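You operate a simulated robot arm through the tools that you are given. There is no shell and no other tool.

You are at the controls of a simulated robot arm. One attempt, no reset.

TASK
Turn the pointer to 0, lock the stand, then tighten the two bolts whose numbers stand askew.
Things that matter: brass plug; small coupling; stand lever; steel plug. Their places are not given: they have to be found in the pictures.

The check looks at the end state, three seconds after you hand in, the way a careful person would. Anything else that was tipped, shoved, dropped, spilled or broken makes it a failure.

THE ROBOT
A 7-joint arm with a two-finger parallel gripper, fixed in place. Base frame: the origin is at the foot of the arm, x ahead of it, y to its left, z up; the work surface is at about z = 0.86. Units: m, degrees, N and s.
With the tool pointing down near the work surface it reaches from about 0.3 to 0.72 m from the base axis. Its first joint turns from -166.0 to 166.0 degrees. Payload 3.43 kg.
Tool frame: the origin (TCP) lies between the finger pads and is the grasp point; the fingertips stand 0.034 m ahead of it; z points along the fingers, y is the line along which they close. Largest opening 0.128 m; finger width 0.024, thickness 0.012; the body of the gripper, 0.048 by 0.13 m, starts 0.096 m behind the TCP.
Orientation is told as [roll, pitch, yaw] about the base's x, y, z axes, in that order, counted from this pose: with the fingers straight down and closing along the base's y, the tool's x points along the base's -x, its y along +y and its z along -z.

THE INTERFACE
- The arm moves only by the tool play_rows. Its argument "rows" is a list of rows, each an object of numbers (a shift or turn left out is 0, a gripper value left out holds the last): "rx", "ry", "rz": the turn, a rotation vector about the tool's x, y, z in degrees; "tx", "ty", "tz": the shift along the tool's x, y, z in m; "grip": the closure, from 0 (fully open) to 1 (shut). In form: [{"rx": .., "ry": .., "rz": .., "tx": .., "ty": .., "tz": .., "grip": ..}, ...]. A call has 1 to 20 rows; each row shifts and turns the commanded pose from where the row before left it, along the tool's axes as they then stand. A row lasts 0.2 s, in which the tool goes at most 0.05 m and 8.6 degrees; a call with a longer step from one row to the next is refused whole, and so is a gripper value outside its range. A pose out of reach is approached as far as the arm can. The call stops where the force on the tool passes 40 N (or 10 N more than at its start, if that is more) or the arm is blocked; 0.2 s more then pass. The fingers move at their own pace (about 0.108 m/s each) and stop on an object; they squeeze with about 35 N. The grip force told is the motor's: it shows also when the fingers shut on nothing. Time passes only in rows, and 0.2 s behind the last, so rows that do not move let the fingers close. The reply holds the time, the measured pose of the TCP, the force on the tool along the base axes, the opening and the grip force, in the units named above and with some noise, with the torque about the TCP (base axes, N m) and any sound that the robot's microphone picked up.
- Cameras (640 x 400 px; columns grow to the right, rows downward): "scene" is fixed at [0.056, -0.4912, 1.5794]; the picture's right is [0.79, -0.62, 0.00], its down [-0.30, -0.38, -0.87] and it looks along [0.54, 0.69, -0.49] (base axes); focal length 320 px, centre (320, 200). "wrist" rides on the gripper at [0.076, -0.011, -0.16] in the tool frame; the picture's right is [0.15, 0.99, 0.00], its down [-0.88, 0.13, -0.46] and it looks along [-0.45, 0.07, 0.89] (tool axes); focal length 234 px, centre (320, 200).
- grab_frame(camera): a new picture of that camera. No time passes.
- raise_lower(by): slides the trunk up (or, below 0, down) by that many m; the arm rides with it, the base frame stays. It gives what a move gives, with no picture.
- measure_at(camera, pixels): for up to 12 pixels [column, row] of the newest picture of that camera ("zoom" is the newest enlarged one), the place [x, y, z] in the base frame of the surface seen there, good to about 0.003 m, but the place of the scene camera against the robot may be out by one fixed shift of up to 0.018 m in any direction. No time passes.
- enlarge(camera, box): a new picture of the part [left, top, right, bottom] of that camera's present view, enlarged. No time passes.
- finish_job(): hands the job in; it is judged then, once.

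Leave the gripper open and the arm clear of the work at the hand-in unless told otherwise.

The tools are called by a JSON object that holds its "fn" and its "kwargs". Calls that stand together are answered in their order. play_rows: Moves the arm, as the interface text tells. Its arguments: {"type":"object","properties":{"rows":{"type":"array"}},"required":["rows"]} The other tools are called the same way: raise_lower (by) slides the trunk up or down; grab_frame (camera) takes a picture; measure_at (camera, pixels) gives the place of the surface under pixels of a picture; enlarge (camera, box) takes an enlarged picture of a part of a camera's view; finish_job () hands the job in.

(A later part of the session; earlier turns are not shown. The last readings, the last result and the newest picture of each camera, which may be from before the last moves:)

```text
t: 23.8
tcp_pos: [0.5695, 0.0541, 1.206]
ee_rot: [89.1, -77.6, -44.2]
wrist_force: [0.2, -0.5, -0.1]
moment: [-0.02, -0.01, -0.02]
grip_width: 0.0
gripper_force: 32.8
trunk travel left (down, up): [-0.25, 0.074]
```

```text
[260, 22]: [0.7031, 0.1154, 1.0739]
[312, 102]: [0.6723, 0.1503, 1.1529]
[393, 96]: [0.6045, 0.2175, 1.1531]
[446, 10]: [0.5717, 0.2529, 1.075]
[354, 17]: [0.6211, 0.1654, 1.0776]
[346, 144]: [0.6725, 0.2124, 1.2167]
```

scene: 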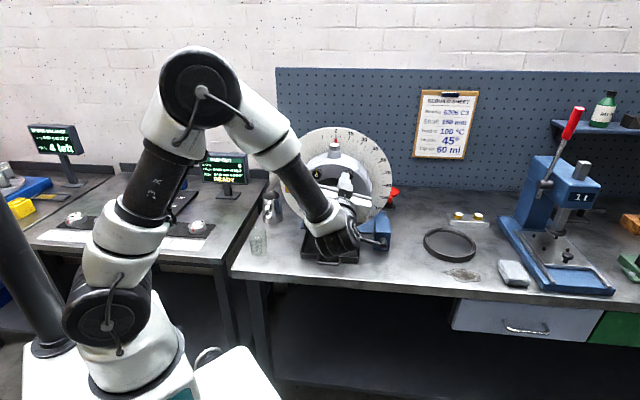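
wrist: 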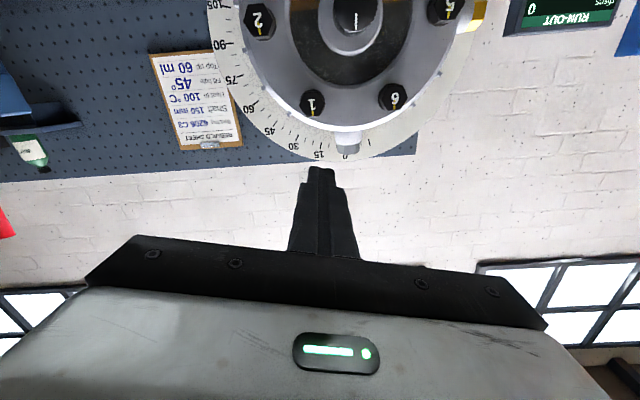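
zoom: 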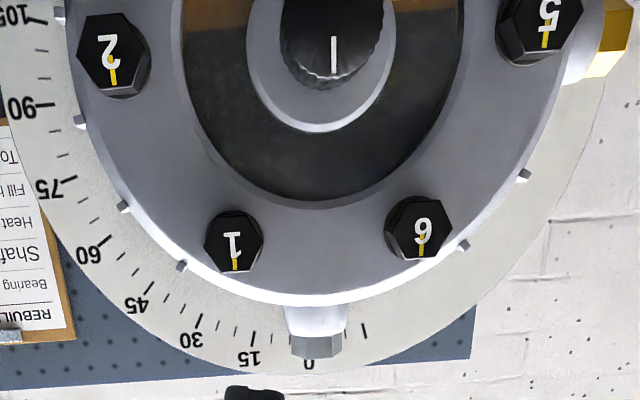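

The bolt ring reads level within about 0.3° and the pointer is on 0. Next is the lever. I want to lift it from below with the shut fingers, since clockwise is the tightening sense and the tray sits below it. First I need the bench's front edge and the tray and block outlines, to see whether the low pose is clear.

{"fn": "measure_at", "kwargs": {"camera": "scene", "pixels": [[280, 272], [280, 276], [390, 284], [390, 288], [440, 291], [440, 295], [300, 262], [360, 262], [318, 263], [345, 264], [380, 250], [390, 250]]}}

{"fn": "enlarge", "kwargs": {"camera": "scene", "box": [290, 215, 400, 295]}}

```text
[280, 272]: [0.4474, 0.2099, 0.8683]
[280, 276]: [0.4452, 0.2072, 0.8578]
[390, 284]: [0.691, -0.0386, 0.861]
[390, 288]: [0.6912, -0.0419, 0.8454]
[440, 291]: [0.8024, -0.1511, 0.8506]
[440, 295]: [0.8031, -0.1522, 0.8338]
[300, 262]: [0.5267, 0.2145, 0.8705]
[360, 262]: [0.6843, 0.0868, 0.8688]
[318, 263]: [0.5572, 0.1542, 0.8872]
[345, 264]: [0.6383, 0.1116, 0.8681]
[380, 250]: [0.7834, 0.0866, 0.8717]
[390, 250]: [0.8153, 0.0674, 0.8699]
```

```text
5.00 times, centred on (345, 255) of scene
```

zoom: 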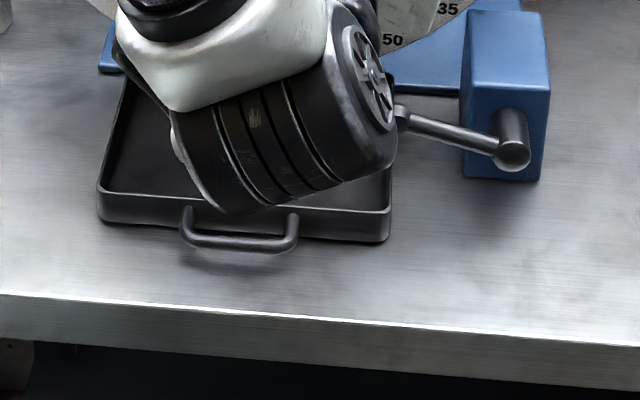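

The bench front edge is at s≈0.452, bench top z≈0.853, tray rim z≈0.884 and tray right edge u≈0.418. A bar under the lever at u≈0.441, z≈0.904 fits. With the tool's x axis pointing down, the camera stays in front of the bench edge. I'll move there at s=0.441, still clear of everything, and look.

{"fn": "play_rows", "kwargs": {"rows": [{"tx": 0.0398, "ty": -0.0199}, {"tx": 0.0398, "ty": -0.0199}, {"tx": 0.0398, "ty": -0.0199}, {"tx": 0.0398, "ty": -0.0199}, {"tx": 0.0398, "ty": -0.0199}, {"tx": 0.0398, "ty": -0.0199}, {"tx": 0.0398, "ty": -0.0199}, {}]}}

{"fn": "grab_frame", "kwargs": {"camera": "wrist"}}

{"fn": "grab_frame", "kwargs": {"camera": "scene"}}

```text
t: 25.6
tcp_pos: [0.6214, 0.0002, 0.9055]
ee_rot: [89.0, -77.5, -44.0]
wrist_force: [0.2, 0.4, -0.3]
moment: [-0.02, 0.0, 0.0]
grip_width: 0.0
gripper_force: 32.8
trunk travel left (down, up): [-0.25, 0.074]
```

```text
taken
```

wrist: 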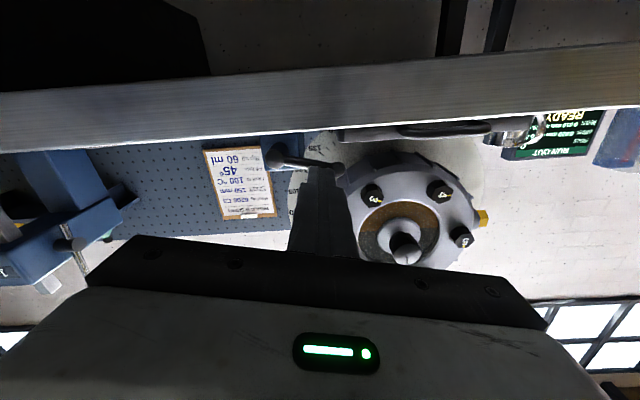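

```text
taken
```

scene: 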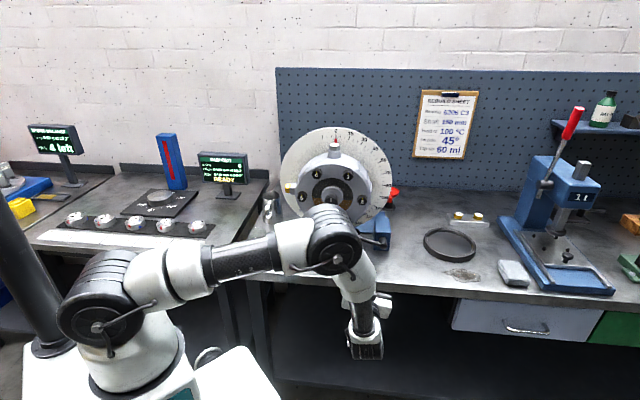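

The bar is in front of the lever. I'll measure the lever, block and tray corner from here before advancing.

{"fn": "enlarge", "kwargs": {"camera": "wrist", "box": [240, 110, 380, 200]}}

{"fn": "measure_at", "kwargs": {"camera": "wrist", "pixels": [[274, 156], [337, 170], [290, 160], [300, 161], [310, 163], [345, 133], [342, 140], [300, 140], [303, 150], [360, 135]]}}

```text
4.44 times, centred on (310, 155) of wrist
```

zoom: 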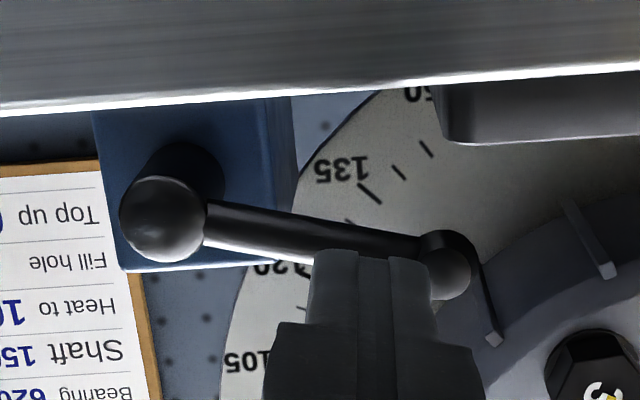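

```text
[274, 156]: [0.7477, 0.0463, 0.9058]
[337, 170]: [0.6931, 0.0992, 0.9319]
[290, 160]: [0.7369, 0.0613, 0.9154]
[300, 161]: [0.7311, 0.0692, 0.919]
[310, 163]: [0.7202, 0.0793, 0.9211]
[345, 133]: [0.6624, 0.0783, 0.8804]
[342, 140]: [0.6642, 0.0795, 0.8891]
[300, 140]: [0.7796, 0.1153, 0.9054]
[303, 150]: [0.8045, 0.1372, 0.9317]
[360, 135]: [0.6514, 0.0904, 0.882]
```

The lever bar is at z≈0.921 for u=0.453, the tray edge is at u≈0.414, and the block's side is at u≈0.470. I'll straighten the roll so the gripper body is flat above the bench, lower 6.5 mm and advance under the lever to s≈0.558.

{"fn": "play_rows", "kwargs": {"rows": [{"rz": -6.15}, {"rz": -6.15}, {"tx": 0.0065}, {"tz": 0.03}, {"tz": 0.03}, {"tz": 0.03}, {"tz": 0.0285}, {}]}}

{"fn": "grab_frame", "kwargs": {"camera": "wrist"}}

{"fn": "enlarge", "kwargs": {"camera": "scene", "box": [320, 210, 420, 290]}}

```text
t: 27.4
tcp_pos: [0.7058, 0.0834, 0.8985]
ee_rot: [39.3, -89.9, 5.7]
wrist_force: [0.5, 0.5, -0.2]
moment: [0.0, 0.0, -0.01]
grip_width: 0.0002
gripper_force: 32.6
trunk travel left (down, up): [-0.25, 0.074]
```

```text
taken
```

wrist: 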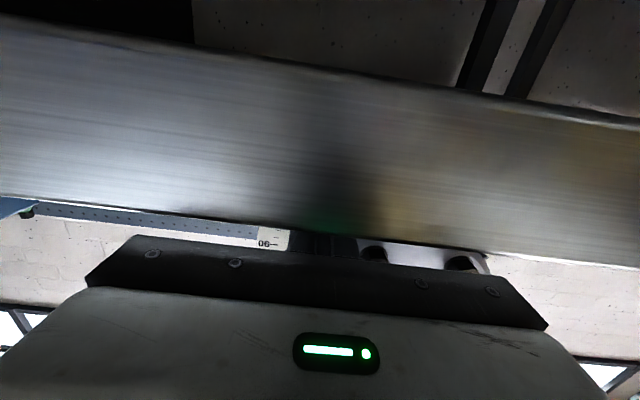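

```text
5.00 times, centred on (370, 250) of scene
```

zoom: 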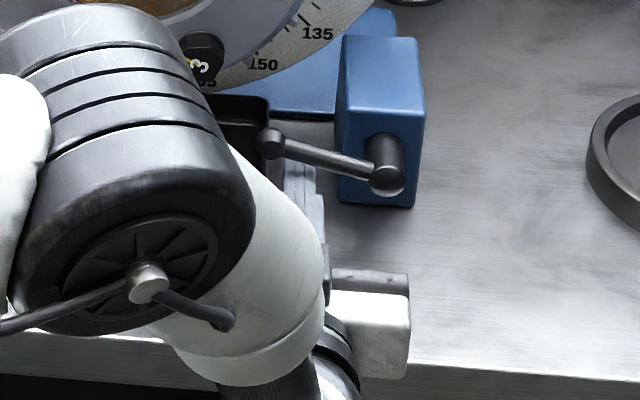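

No contact so far. The fingers (zoom about (305,185)) are under the lever. Now I'll lift gently by 14 mm and watch force and motion.

{"fn": "play_rows", "kwargs": {"rows": [{"tx": -0.003}, {"tx": -0.003}, {"tx": -0.003}, {"tx": -0.003}, {"tx": -0.002}, {}]}}

{"fn": "enlarge", "kwargs": {"camera": "scene", "box": [320, 210, 420, 290]}}

```text
t: 28.8
tcp_pos: [0.7074, 0.0833, 0.9105]
ee_rot: [37.4, -89.6, 7.6]
wrist_force: [0.6, -2.7, -7.3]
moment: [0.0, 0.12, -0.01]
grip_width: 0.0002
gripper_force: 33.4
trunk travel left (down, up): [-0.25, 0.074]
```

```text
5.00 times, centred on (370, 250) of scene
```

zoom: 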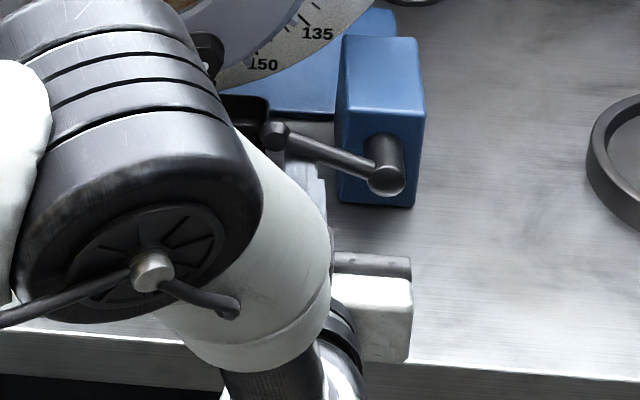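

The lever moves up with about 7 N, so this direction turns. I'll follow its arc about the pivot (u≈0.497, z≈0.910), rolling the tool with it, 30° more.

{"fn": "play_rows", "kwargs": {"rows": [{"tx": -0.0058, "ty": -0.0003, "rz": 6}, {"tx": -0.0058, "ty": -0.0003, "rz": 6}, {"tx": -0.0058, "ty": -0.0003, "rz": 6}, {"tx": -0.0058, "ty": -0.0003, "rz": 6}, {"tx": -0.0058, "ty": -0.0003, "rz": 6}, {}]}}

{"fn": "enlarge", "kwargs": {"camera": "scene", "box": [320, 210, 420, 290]}}

{"fn": "grab_frame", "kwargs": {"camera": "wrist"}}

```text
t: 30.2
tcp_pos: [0.7122, 0.0793, 0.9421]
ee_rot: [89.7, -59.9, -44.7]
wrist_force: [-1.3, 1.8, -0.1]
moment: [-0.03, -0.05, 0.05]
grip_width: 0.0001
gripper_force: 32.4
trunk travel left (down, up): [-0.25, 0.074]
```

```text
5.00 times, centred on (370, 250) of scene
```

zoom: 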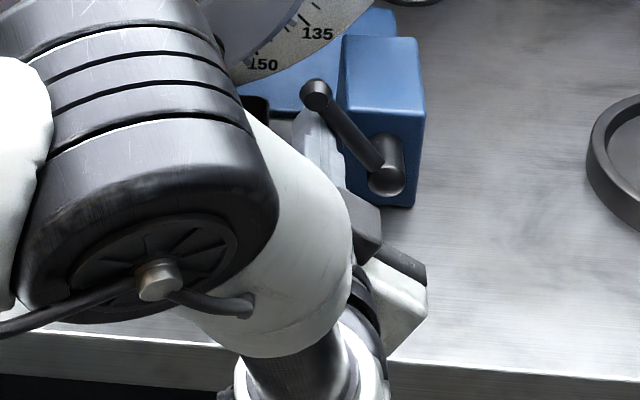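

```text
taken
```

wrist: 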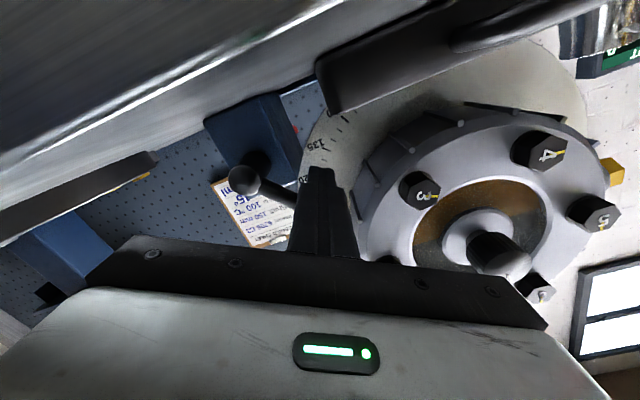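

The lever is now at roughly 50° and moving freely. Continuing another 36° along the arc.

{"fn": "play_rows", "kwargs": {"rows": [{"tx": -0.006, "ty": -0.0006, "rz": 6}, {"tx": -0.006, "ty": -0.0006, "rz": 6}, {"tx": -0.006, "ty": -0.0006, "rz": 6}, {"tx": -0.006, "ty": -0.0006, "rz": 6}, {"tx": -0.006, "ty": -0.0006, "rz": 6}, {"tx": -0.006, "ty": -0.0006, "rz": 6}, {}]}}

{"fn": "enlarge", "kwargs": {"camera": "scene", "box": [320, 210, 420, 290]}}

{"fn": "grab_frame", "kwargs": {"camera": "wrist"}}

```text
t: 31.8
tcp_pos: [0.7321, 0.0587, 0.9627]
ee_rot: [89.8, -23.7, -44.9]
wrist_force: [0.7, 0.2, 0.0]
moment: [0.0, -0.03, -0.01]
grip_width: 0.0002
gripper_force: 32.9
trunk travel left (down, up): [-0.25, 0.074]
```

```text
5.00 times, centred on (370, 250) of scene
```

zoom: 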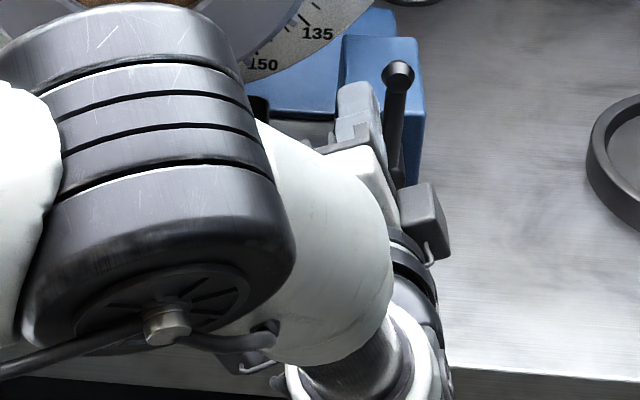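

```text
taken
```

wrist: 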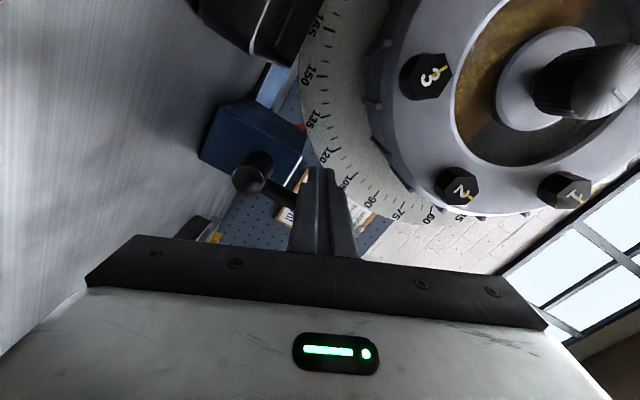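

The lever is near vertical with no resistance. I'll continue the arc to find the stop, 24° more in small steps.

{"fn": "play_rows", "kwargs": {"rows": [{"tx": -0.0047, "ty": -0.0003, "rz": 4.8}, {"tx": -0.0047, "ty": -0.0003, "rz": 4.8}, {"tx": -0.0047, "ty": -0.0003, "rz": 4.8}, {"tx": -0.0047, "ty": -0.0003, "rz": 4.8}, {"tx": -0.0047, "ty": -0.0003, "rz": 4.8}, {}]}}

{"fn": "enlarge", "kwargs": {"camera": "scene", "box": [320, 210, 420, 290]}}

{"fn": "grab_frame", "kwargs": {"camera": "wrist"}}

```text
t: 32.7
tcp_pos: [0.7354, 0.057, 0.9659]
ee_rot: [89.9, -9.4, -44.0]
wrist_force: [-11.5, 2.8, 4.0]
moment: [0.01, 0.1, 0.02]
grip_width: 0.0
gripper_force: 33.7
trunk travel left (down, up): [-0.25, 0.074]
stopped in row 4: the force on the tool passed its limit at 45 N (the readings are from after the stop); the commanded pose is now the measured one
```

```text
5.00 times, centred on (370, 250) of scene
```

zoom: 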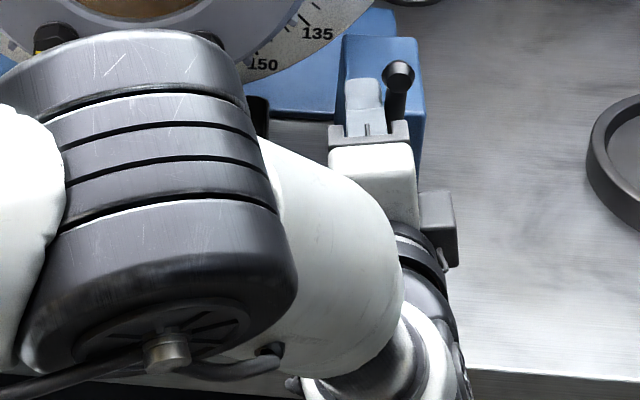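

```text
taken
```

wrist: 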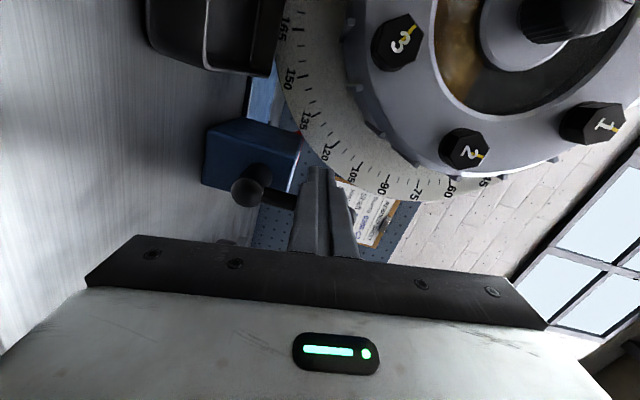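

A hard stop at 45 N with the lever upright, so it has gone from the free end to its locked end stop. I'll release the pressure (back off 8 mm), withdraw straight out and check.

{"fn": "play_rows", "kwargs": {"rows": [{"tx": 0.004}, {"tx": 0.004}, {"tz": -0.03}, {"tz": -0.04}, {"tz": -0.04}, {"tz": -0.04}, {}]}}

{"fn": "grab_frame", "kwargs": {"camera": "wrist"}}

{"fn": "enlarge", "kwargs": {"camera": "scene", "box": [310, 120, 420, 270]}}

```text
t: 34.3
tcp_pos: [0.626, -0.046, 0.9645]
ee_rot: [89.9, -9.4, -44.2]
wrist_force: [0.4, -0.3, 0.0]
moment: [0.04, 0.01, 0.01]
grip_width: 0.0
gripper_force: 32.9
trunk travel left (down, up): [-0.25, 0.074]
```

```text
taken
```

wrist: 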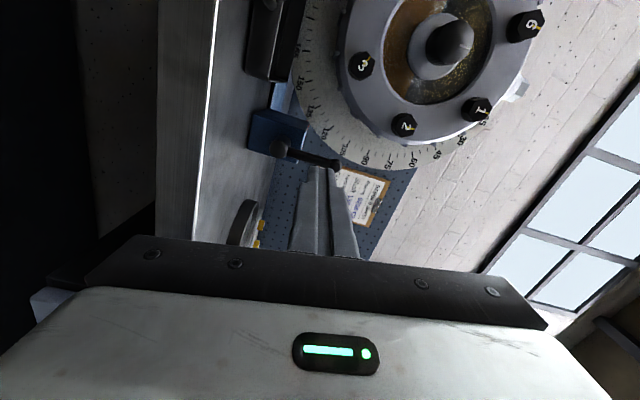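

```text
2.67 times, centred on (365, 195) of scene
```

zoom: 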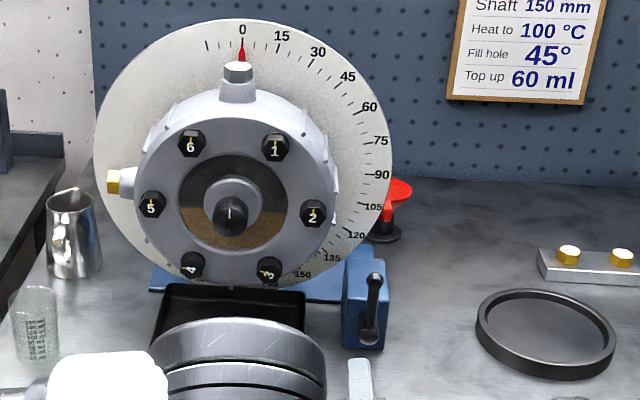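

The lever stands upright, the pointer is at 0, and bolts 1, 2, 5 and 6 read upright while 3 and 4 are askew. I'll zoom on bolts 3 and 4 to read their angles.

{"fn": "enlarge", "kwargs": {"camera": "scene", "box": [305, 208, 355, 233]}}

{"fn": "enlarge", "kwargs": {"camera": "wrist", "box": [330, 30, 430, 150]}}

{"fn": "enlarge", "kwargs": {"camera": "scene", "box": [326, 130, 346, 146]}}

{"fn": "enlarge", "kwargs": {"camera": "scene", "box": [355, 215, 400, 255]}}

```text
12.80 times, centred on (330, 220) of scene
```

zoom: 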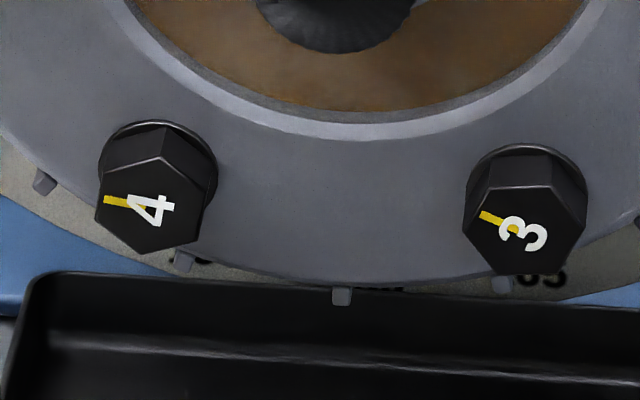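

```text
3.33 times, centred on (380, 90) of wrist
```

zoom: 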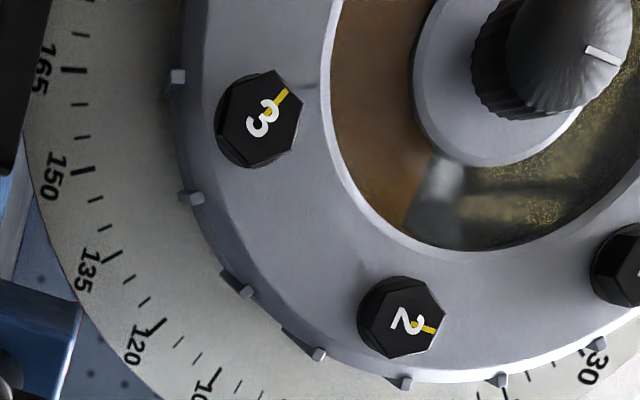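

```text
16.00 times, centred on (336, 138) of scene
```

zoom: 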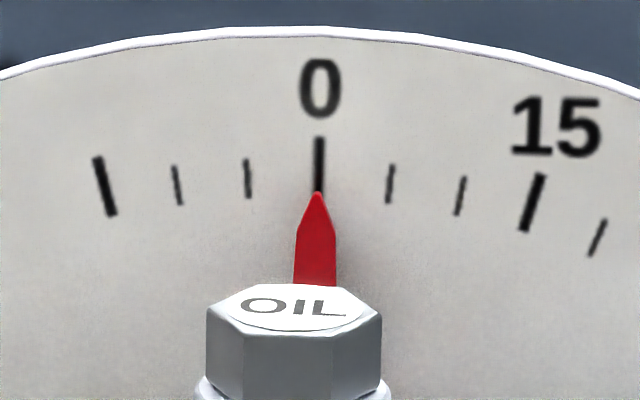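

```text
10.00 times, centred on (378, 235) of scene
```

zoom: 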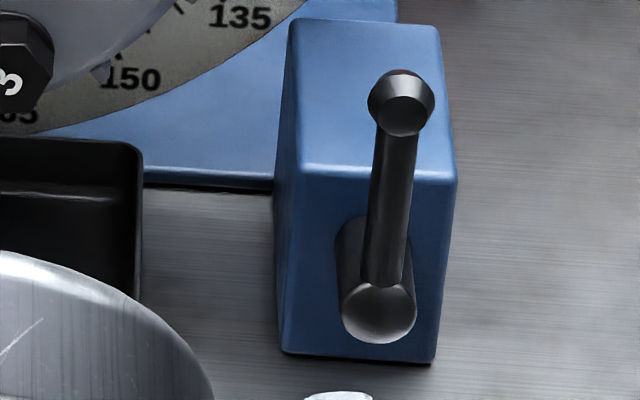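

Bolt 4's mark lies about 85° CCW from upright and bolt 3's about 63° CCW, so both need clockwise turning. I'll zoom on upright and askew bolts to learn how the hex flats sit relative to the marks.

{"fn": "enlarge", "kwargs": {"camera": "scene", "box": [325, 165, 349, 180]}}

{"fn": "enlarge", "kwargs": {"camera": "scene", "box": [334, 213, 358, 228]}}

{"fn": "enlarge", "kwargs": {"camera": "scene", "box": [308, 213, 328, 228]}}

{"fn": "enlarge", "kwargs": {"camera": "wrist", "box": [340, 40, 390, 90]}}

```text
16.00 times, centred on (337, 172) of scene
```

zoom: 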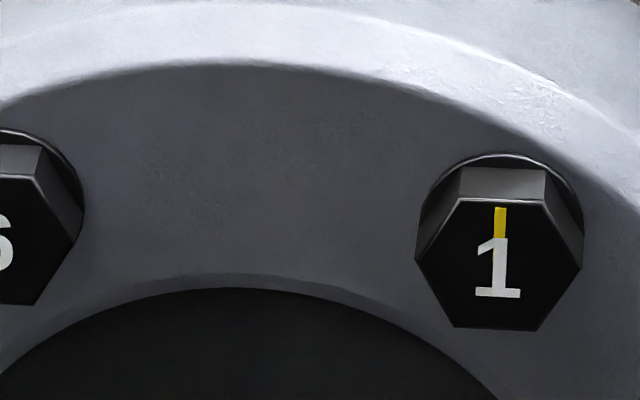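

```text
16.00 times, centred on (346, 220) of scene
```

zoom: 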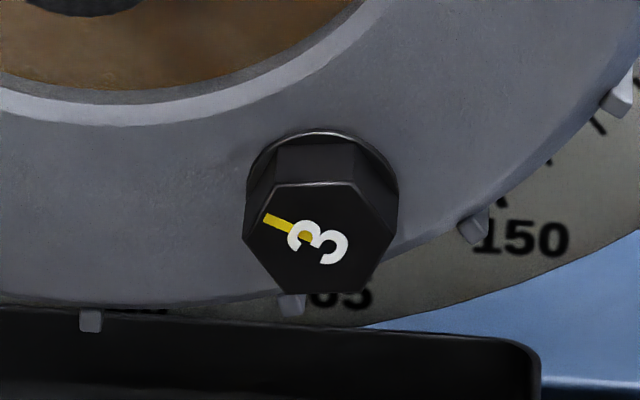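

```text
16.00 times, centred on (318, 220) of scene
```

zoom: 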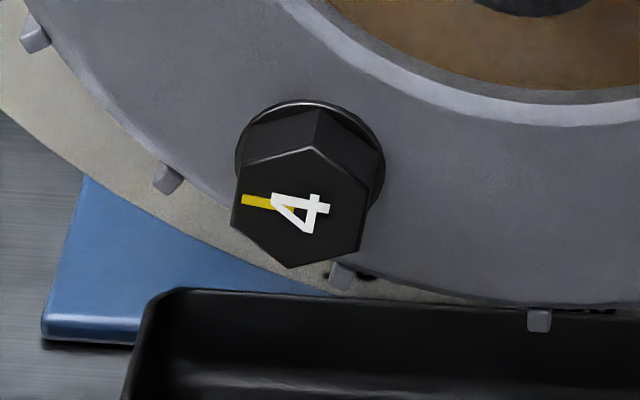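

```text
8.00 times, centred on (365, 65) of wrist
```

zoom: 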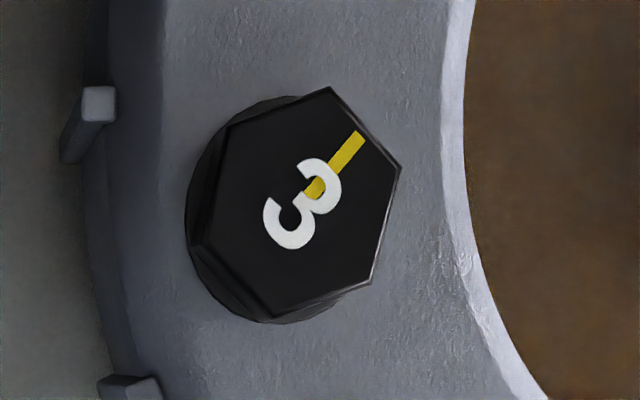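

The flats line up with the marks: on an upright bolt a flat is on top. Bolt 3 is about −63° and bolt 4 about −81 to −85°. Turning both clockwise to upright is the job. I'll open the fingers to about 5 cm, roll to θ≈25° to match bolt 3's flats, trim the yaw by 0.85°, and line up in front of bolt 3 at (u 0.368, z 0.986), staying at s=0.41.

{"fn": "play_rows", "kwargs": {"rows": [{"rx": 0.14, "ry": -0.84, "grip": 0.6}, {"rz": -7.94}, {"rz": -7.94}, {"rz": -7.94}, {"rz": -7.94}, {"rz": -7.94}, {"rz": -7.94}, {"rz": -7.94}, {"tx": 0.0087, "ty": 0.0354}, {"tx": 0.0087, "ty": 0.0354}, {"tx": 0.0087, "ty": 0.0355}, {}]}}

{"fn": "grab_frame", "kwargs": {"camera": "wrist"}}

{"fn": "grab_frame", "kwargs": {"camera": "scene"}}

```text
t: 36.9
tcp_pos: [0.5489, 0.0296, 0.9845]
ee_rot: [89.3, -65.0, -44.5]
wrist_force: [-0.1, -0.1, 0.3]
moment: [0.02, 0.04, -0.07]
grip_width: 0.0511
gripper_force: 0.1
trunk travel left (down, up): [-0.25, 0.074]
```

```text
taken
```

wrist: 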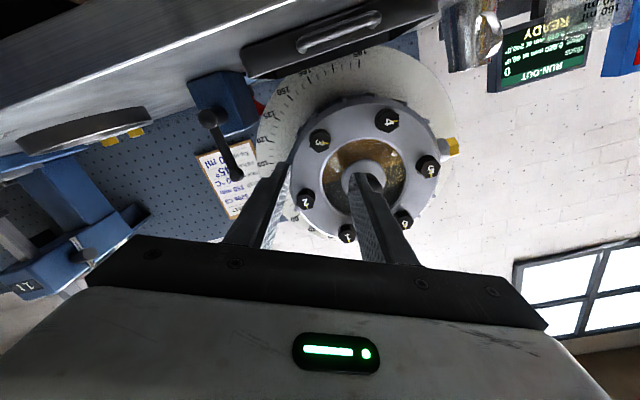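

```text
taken
```

scene: 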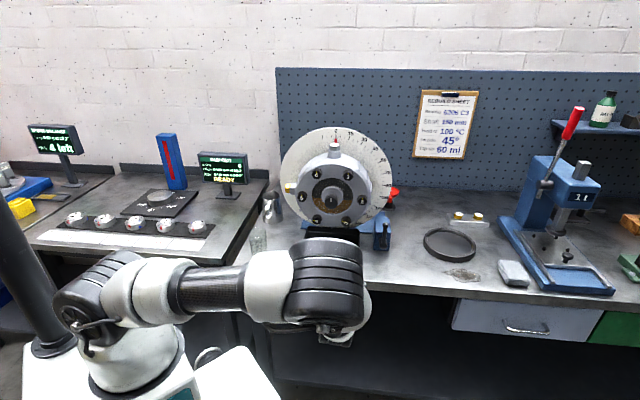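

Bolt 3 appears at (319,140), straight ahead of the TCP line as predicted. I'll measure bolts 3 and 4 and zoom for their orientation.

{"fn": "measure_at", "kwargs": {"camera": "wrist", "pixels": [[319, 139], [387, 119], [428, 166], [306, 197], [335, 135], [353, 125], [320, 147], [316, 133], [383, 112], [390, 127], [349, 169], [405, 217]]}}

{"fn": "enlarge", "kwargs": {"camera": "wrist", "box": [304, 124, 334, 154]}}

{"fn": "enlarge", "kwargs": {"camera": "wrist", "box": [372, 104, 402, 134]}}

```text
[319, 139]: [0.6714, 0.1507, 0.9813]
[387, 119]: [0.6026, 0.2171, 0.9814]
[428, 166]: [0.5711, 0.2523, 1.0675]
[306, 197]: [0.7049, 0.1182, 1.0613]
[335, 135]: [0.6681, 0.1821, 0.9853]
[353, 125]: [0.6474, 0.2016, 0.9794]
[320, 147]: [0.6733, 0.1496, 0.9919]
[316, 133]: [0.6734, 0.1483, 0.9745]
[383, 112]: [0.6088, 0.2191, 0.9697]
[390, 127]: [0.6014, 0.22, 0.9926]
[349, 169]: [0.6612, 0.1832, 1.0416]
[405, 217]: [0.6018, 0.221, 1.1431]
```

```text
13.33 times, centred on (319, 139) of wrist
```

zoom: 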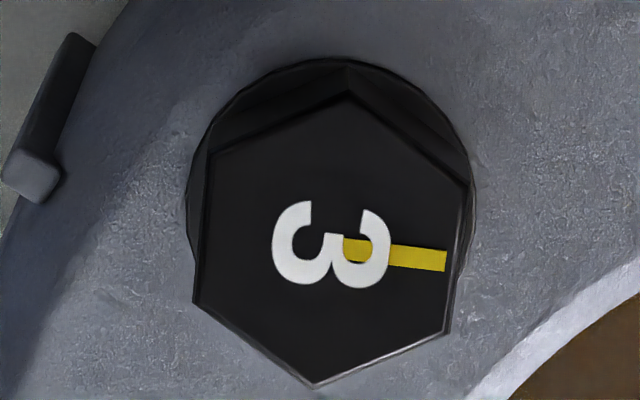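

```text
13.33 times, centred on (387, 119) of wrist
```

zoom: 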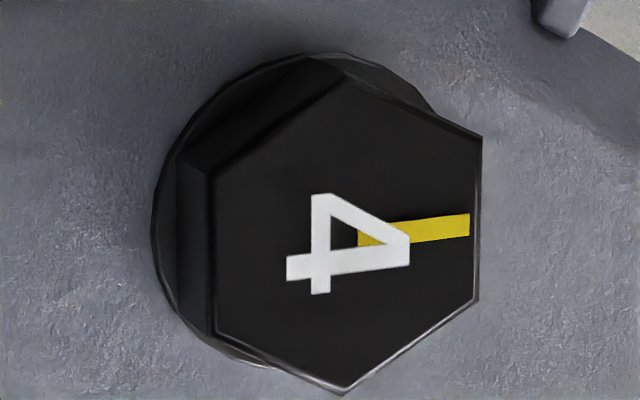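

Bolt 3's mark aligns exactly with the closing axis, so it sits at −65°, and bolt 4 is at about −79°. Bolt 3's centre measures u=0.368, z=0.985, with the face at s=0.581. I'll advance 0.151 m so the fingertips straddle the head (tips at s≈0.594, short of the washer), without closing yet.

{"fn": "play_rows", "kwargs": {"rows": [{"tx": -0.002}, {"tz": 0.04}, {"tz": 0.04}, {"tz": 0.03}, {"tz": 0.021}, {"tz": 0.02}, {}]}}

{"fn": "grab_frame", "kwargs": {"camera": "wrist"}}

{"fn": "enlarge", "kwargs": {"camera": "wrist", "box": [260, 130, 380, 230]}}

```text
t: 38.5
tcp_pos: [0.6586, 0.1352, 0.9869]
ee_rot: [89.3, -65.1, -44.6]
wrist_force: [-0.4, 0.7, 0.9]
moment: [0.01, 0.03, 0.02]
grip_width: 0.0509
gripper_force: 0.1
trunk travel left (down, up): [-0.25, 0.074]
```

```text
taken
```

wrist: 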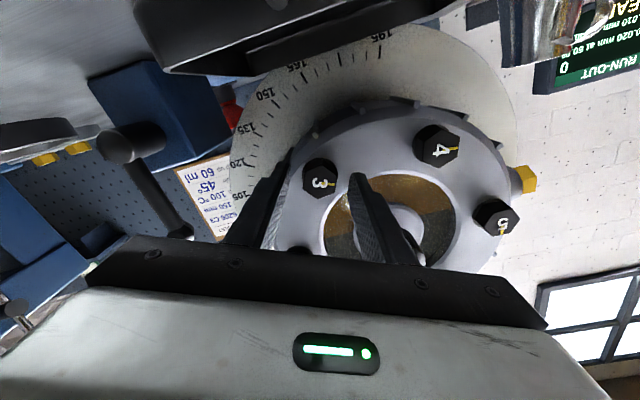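

```text
4.00 times, centred on (320, 180) of wrist
```

zoom: 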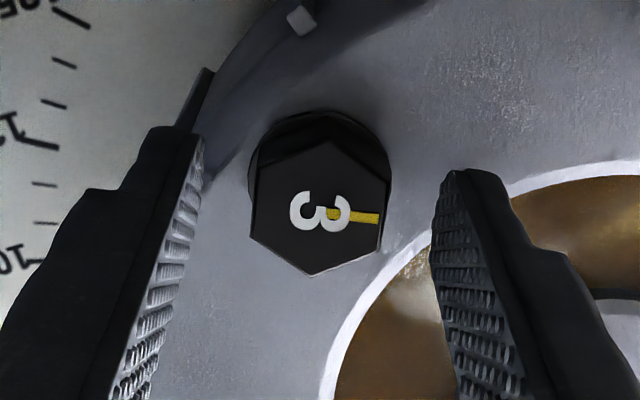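

The bolt is centred between the fingertips (flats at zoom x=253 and 388, fingertips at 200 and 440). I'll close on it now.

{"fn": "play_rows", "kwargs": {"rows": [{"grip": 1}, {}, {}]}}

{"fn": "enlarge", "kwargs": {"camera": "wrist", "box": [260, 130, 380, 230]}}

```text
t: 39.3
tcp_pos: [0.6569, 0.1361, 0.9857]
ee_rot: [89.3, -64.9, -44.4]
wrist_force: [1.4, -0.4, -1.8]
moment: [0.16, -0.12, 0.03]
grip_width: 0.028
gripper_force: 44.9
trunk travel left (down, up): [-0.25, 0.074]
```

```text
4.00 times, centred on (320, 180) of wrist
```

zoom: 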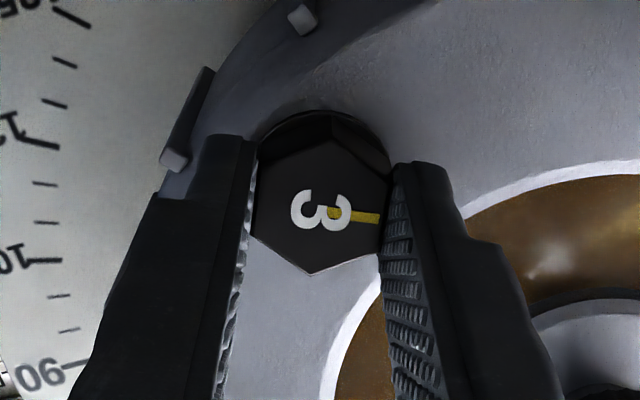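

The grip is good at width 0.028 on the flats. I'll turn clockwise (+rz), 20° first, watching the torque.

{"fn": "play_rows", "kwargs": {"rows": [{"rz": 4}, {"rz": 4}, {"rz": 4}, {"rz": 4}, {"rz": 4}, {}]}}

{"fn": "enlarge", "kwargs": {"camera": "wrist", "box": [260, 130, 380, 230]}}

{"fn": "enlarge", "kwargs": {"camera": "scene", "box": [310, 120, 420, 270]}}

```text
t: 40.7
tcp_pos: [0.6563, 0.1363, 0.9849]
ee_rot: [89.6, -44.9, -44.8]
wrist_force: [1.3, -0.2, 0.3]
moment: [-0.48, 0.51, 0.86]
grip_width: 0.0279
gripper_force: 44.9
trunk travel left (down, up): [-0.25, 0.074]
```

```text
4.00 times, centred on (320, 180) of wrist
```

zoom: 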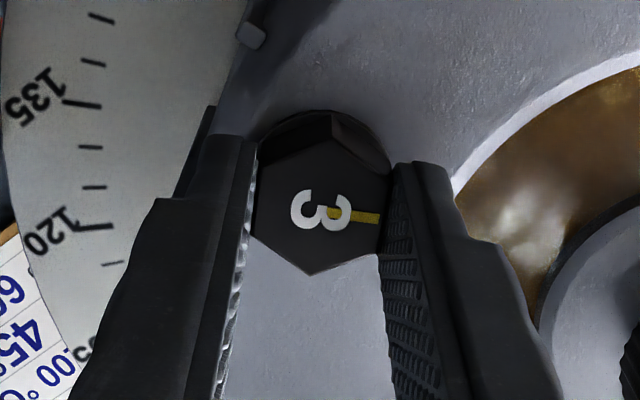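

```text
2.67 times, centred on (365, 195) of scene
```

zoom: 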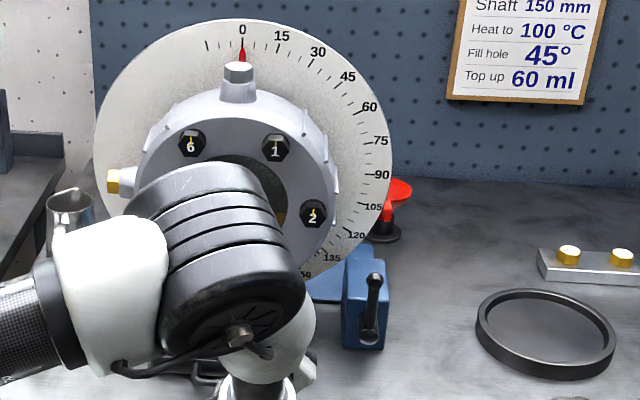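

The bolt turns with the gripper, the housing stays at 0, and the resistance is small. Continuing another 25°.

{"fn": "play_rows", "kwargs": {"rows": [{"rz": 5}, {"rz": 5}, {"rz": 5}, {"rz": 5}, {"rz": 5}, {}]}}

{"fn": "enlarge", "kwargs": {"camera": "wrist", "box": [260, 130, 380, 230]}}

```text
t: 42.1
tcp_pos: [0.6584, 0.1353, 0.9857]
ee_rot: [89.7, -19.8, -45.1]
wrist_force: [-0.5, 0.7, -1.6]
moment: [-0.07, 0.05, 0.89]
grip_width: 0.0278
gripper_force: 45.1
trunk travel left (down, up): [-0.25, 0.074]
```

```text
4.00 times, centred on (320, 180) of wrist
```

zoom: 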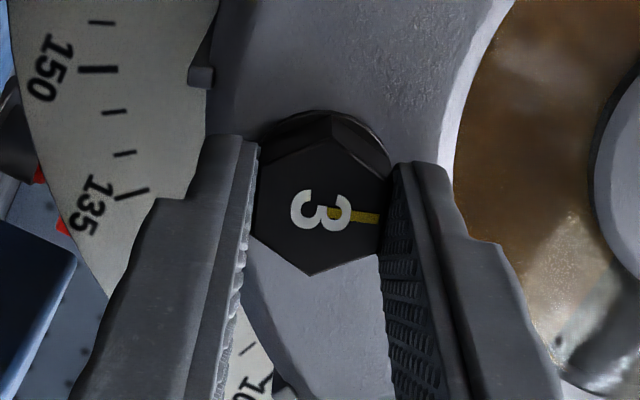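

45° done with no rise in torque. Now the last 20° in smaller steps.

{"fn": "play_rows", "kwargs": {"rows": [{"rz": 4}, {"rz": 4}, {"rz": 4}, {"rz": 4}, {"rz": 3.5}, {}]}}

{"fn": "enlarge", "kwargs": {"camera": "wrist", "box": [260, 130, 380, 230]}}

{"fn": "grab_frame", "kwargs": {"camera": "wrist"}}

```text
t: 43.5
tcp_pos: [0.6591, 0.1361, 0.9847]
ee_rot: [89.7, -0.3, -45.1]
wrist_force: [1.5, -1.1, -4.8]
moment: [0.09, -0.02, 1.3]
grip_width: 0.0281
gripper_force: 45.2
trunk travel left (down, up): [-0.25, 0.074]
```

```text
4.00 times, centred on (320, 180) of wrist
```

zoom: 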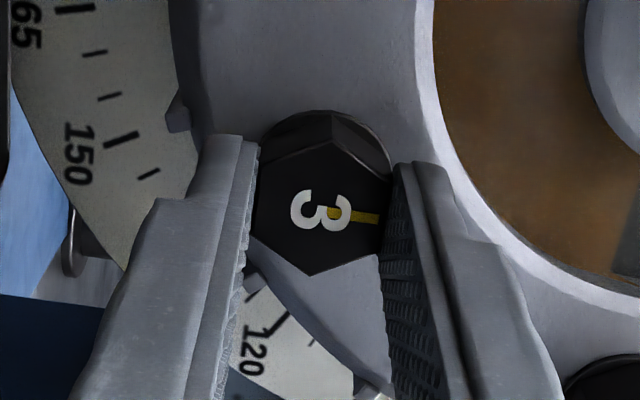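

```text
taken
```

wrist: 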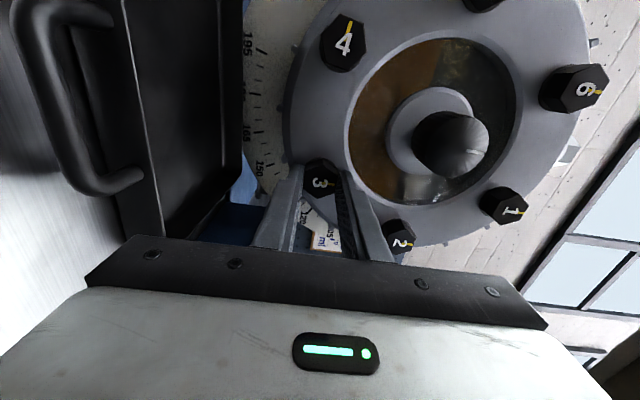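

Bolt 3 now reads upright like its neighbours. I'll feel for the end of travel with a small extra 3°.

{"fn": "play_rows", "kwargs": {"rows": [{"rz": 1.5}, {"rz": 1.5}, {}]}}

{"fn": "enlarge", "kwargs": {"camera": "wrist", "box": [260, 130, 380, 230]}}

```text
t: 44.3
tcp_pos: [0.6587, 0.1349, 0.9844]
ee_rot: [89.7, 2.5, -45.2]
wrist_force: [-2.2, 0.3, -6.3]
moment: [-0.78, -0.77, 0.49]
grip_width: 0.0282
gripper_force: 44.9
trunk travel left (down, up): [-0.25, 0.074]
```

```text
4.00 times, centred on (320, 180) of wrist
```

zoom: 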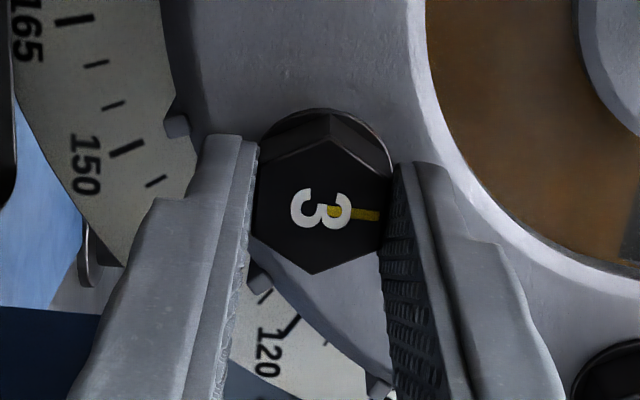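

The torque about the bolt axis rose to about 1.1 N·m, so it is seating. I'll nudge 3° further to make sure it is home and listen for any sound.

{"fn": "play_rows", "kwargs": {"rows": [{"rz": 1.5}, {"rz": 1.5}, {}]}}

{"fn": "enlarge", "kwargs": {"camera": "wrist", "box": [260, 130, 380, 230]}}

{"fn": "enlarge", "kwargs": {"camera": "scene", "box": [326, 130, 346, 146]}}

```text
t: 45.1
tcp_pos: [0.6586, 0.135, 0.9845]
ee_rot: [89.6, 5.5, -45.2]
wrist_force: [-0.5, -1.4, -9.5]
moment: [-0.86, -0.74, -0.13]
grip_width: 0.0289
gripper_force: 44.8
trunk travel left (down, up): [-0.25, 0.074]
```

```text
4.00 times, centred on (320, 180) of wrist
```

zoom: 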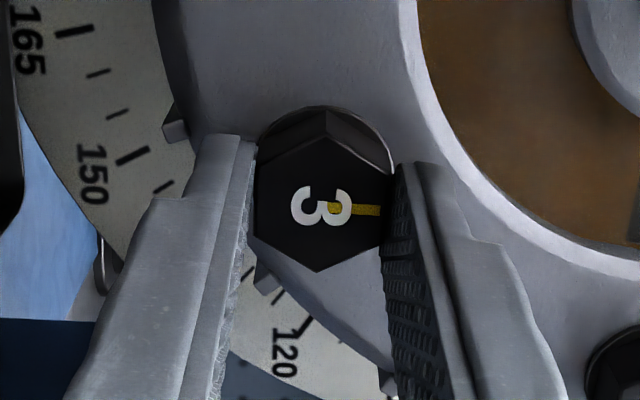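

```text
16.00 times, centred on (336, 138) of scene
```

zoom: 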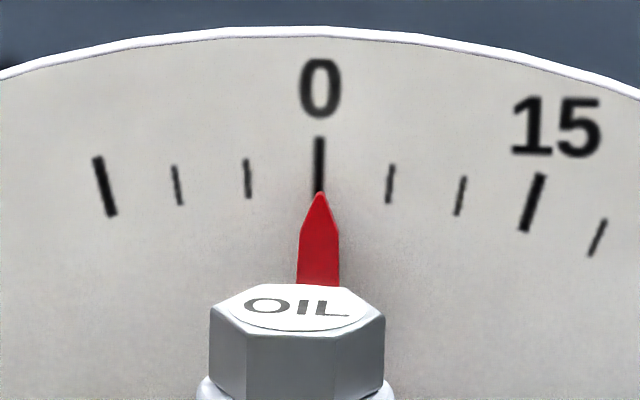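

The bolt is hard home: the fingers began to spread (0.0289) while the number stayed upright, and the stand lock holds (pointer shift about 0.2°). I'll release and back straight out.

{"fn": "play_rows", "kwargs": {"rows": [{"rz": -3}, {"rz": -2.5}, {"grip": 0.6}, {}, {"tz": -0.02}, {"tz": -0.04}, {"tz": -0.04}, {"tz": -0.03}, {}]}}

{"fn": "grab_frame", "kwargs": {"camera": "wrist"}}

{"fn": "enlarge", "kwargs": {"camera": "wrist", "box": [250, 20, 490, 220]}}

{"fn": "enlarge", "kwargs": {"camera": "scene", "box": [326, 130, 346, 146]}}

```text
t: 47.1
tcp_pos: [0.5664, 0.0426, 0.9863]
ee_rot: [89.8, 0.0, -45.1]
wrist_force: [-0.4, 0.9, 0.4]
moment: [0.0, -0.03, 0.02]
grip_width: 0.0512
gripper_force: 0.0
trunk travel left (down, up): [-0.25, 0.074]
```

```text
taken
```

wrist: 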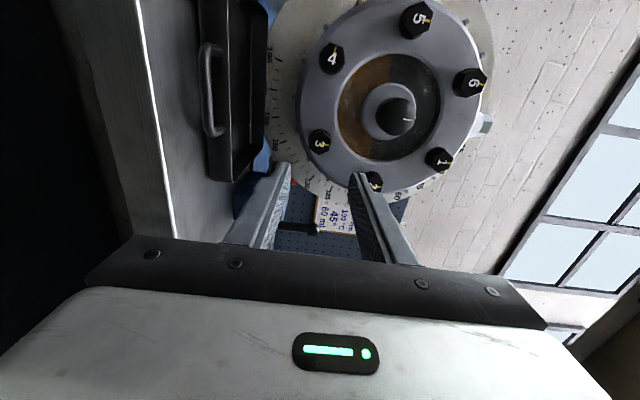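

```text
2.00 times, centred on (370, 120) of wrist
```

zoom: 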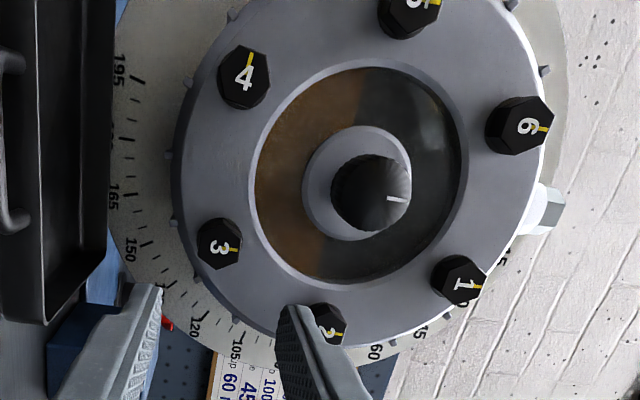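

```text
16.00 times, centred on (336, 138) of scene
```

zoom: 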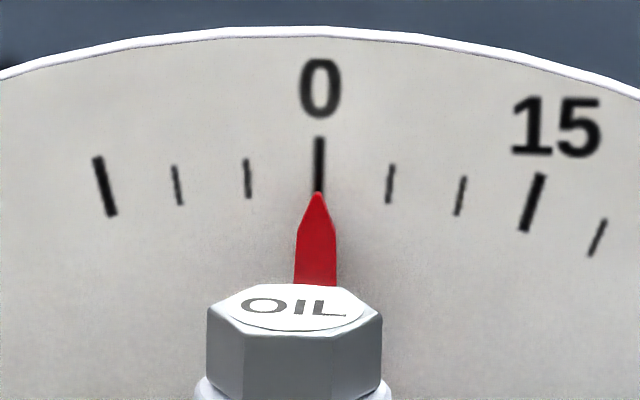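

Pointer back at 0. I'll check bolt 3's alignment against its neighbours closely.

{"fn": "enlarge", "kwargs": {"camera": "wrist", "box": [300, 120, 340, 160]}}

{"fn": "enlarge", "kwargs": {"camera": "wrist", "box": [420, 140, 460, 180]}}

{"fn": "enlarge", "kwargs": {"camera": "wrist", "box": [450, 60, 490, 100]}}

{"fn": "enlarge", "kwargs": {"camera": "wrist", "box": [310, 40, 350, 80]}}

{"fn": "measure_at", "kwargs": {"camera": "wrist", "pixels": [[319, 142], [332, 58], [416, 20], [470, 83], [439, 160], [396, 118]]}}

```text
10.00 times, centred on (320, 140) of wrist
```

zoom: 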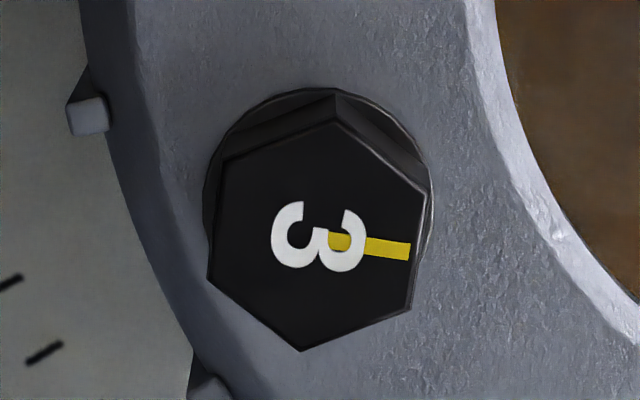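

```text
10.00 times, centred on (440, 160) of wrist
```

zoom: 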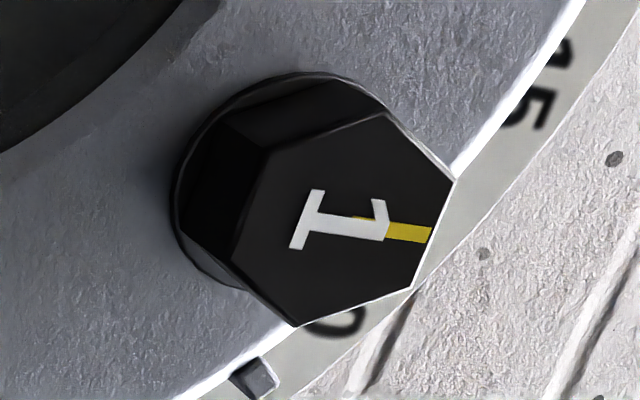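

```text
10.00 times, centred on (470, 80) of wrist
```

zoom: 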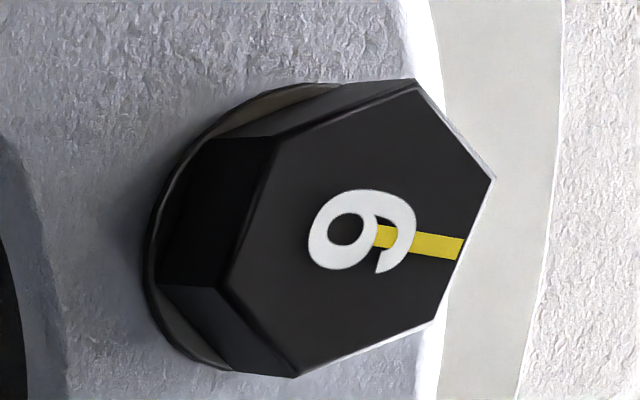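

```text
10.00 times, centred on (330, 60) of wrist
```

zoom: 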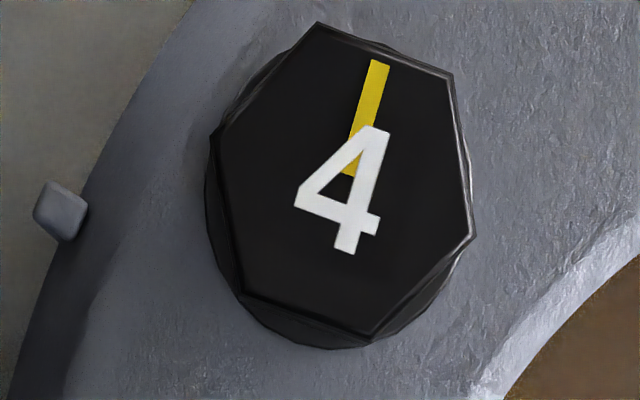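

```text
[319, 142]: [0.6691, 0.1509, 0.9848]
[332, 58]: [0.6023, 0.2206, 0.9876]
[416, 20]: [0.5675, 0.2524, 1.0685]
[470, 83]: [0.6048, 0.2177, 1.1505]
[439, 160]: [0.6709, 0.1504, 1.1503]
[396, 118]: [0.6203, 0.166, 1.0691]
```

Bolt 3 is aligned with 1 and 6. Bolt 4 is about −82°. I'll roll back to θ≈8° so the fingers match its flats and shift left to u=0.274, z=0.986, staying at s=0.43.

{"fn": "play_rows", "kwargs": {"rows": [{"rz": -8.2}, {"rz": -8.2}, {"rz": -8.2}, {"rz": -8.2}, {"rz": -8.2}, {"rz": -8.2}, {"rz": -8.2}, {"rz": -8.2}, {"rz": -8.2}, {"rz": -8.2}, {"tx": 0.0047, "ty": 0.0319}, {"tx": 0.0047, "ty": 0.0319}, {"tx": 0.0046, "ty": 0.0318}, {}]}}

{"fn": "grab_frame", "kwargs": {"camera": "wrist"}}

{"fn": "grab_frame", "kwargs": {"camera": "scene"}}

{"fn": "enlarge", "kwargs": {"camera": "wrist", "box": [290, 110, 350, 170]}}

```text
t: 50.1
tcp_pos: [0.4982, 0.1122, 0.9862]
ee_rot: [88.1, -81.9, -43.3]
wrist_force: [-0.4, -0.2, -0.7]
moment: [0.01, 0.01, -0.03]
grip_width: 0.0509
gripper_force: 0.1
trunk travel left (down, up): [-0.25, 0.074]
```

```text
taken
```

wrist: 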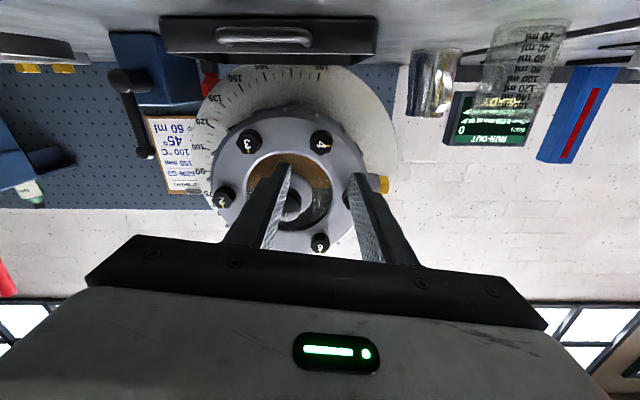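

```text
taken
```

scene: 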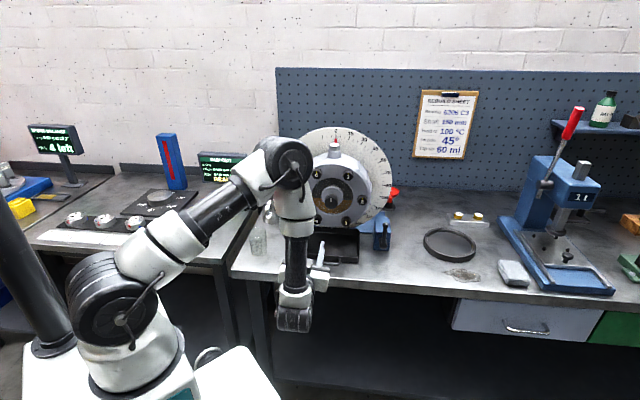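

```text
6.67 times, centred on (320, 140) of wrist
```

zoom: 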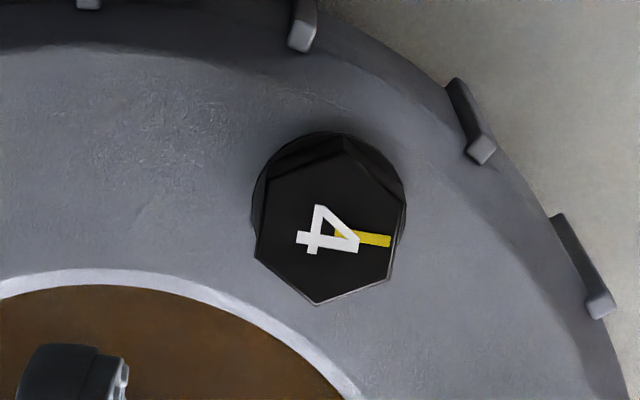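

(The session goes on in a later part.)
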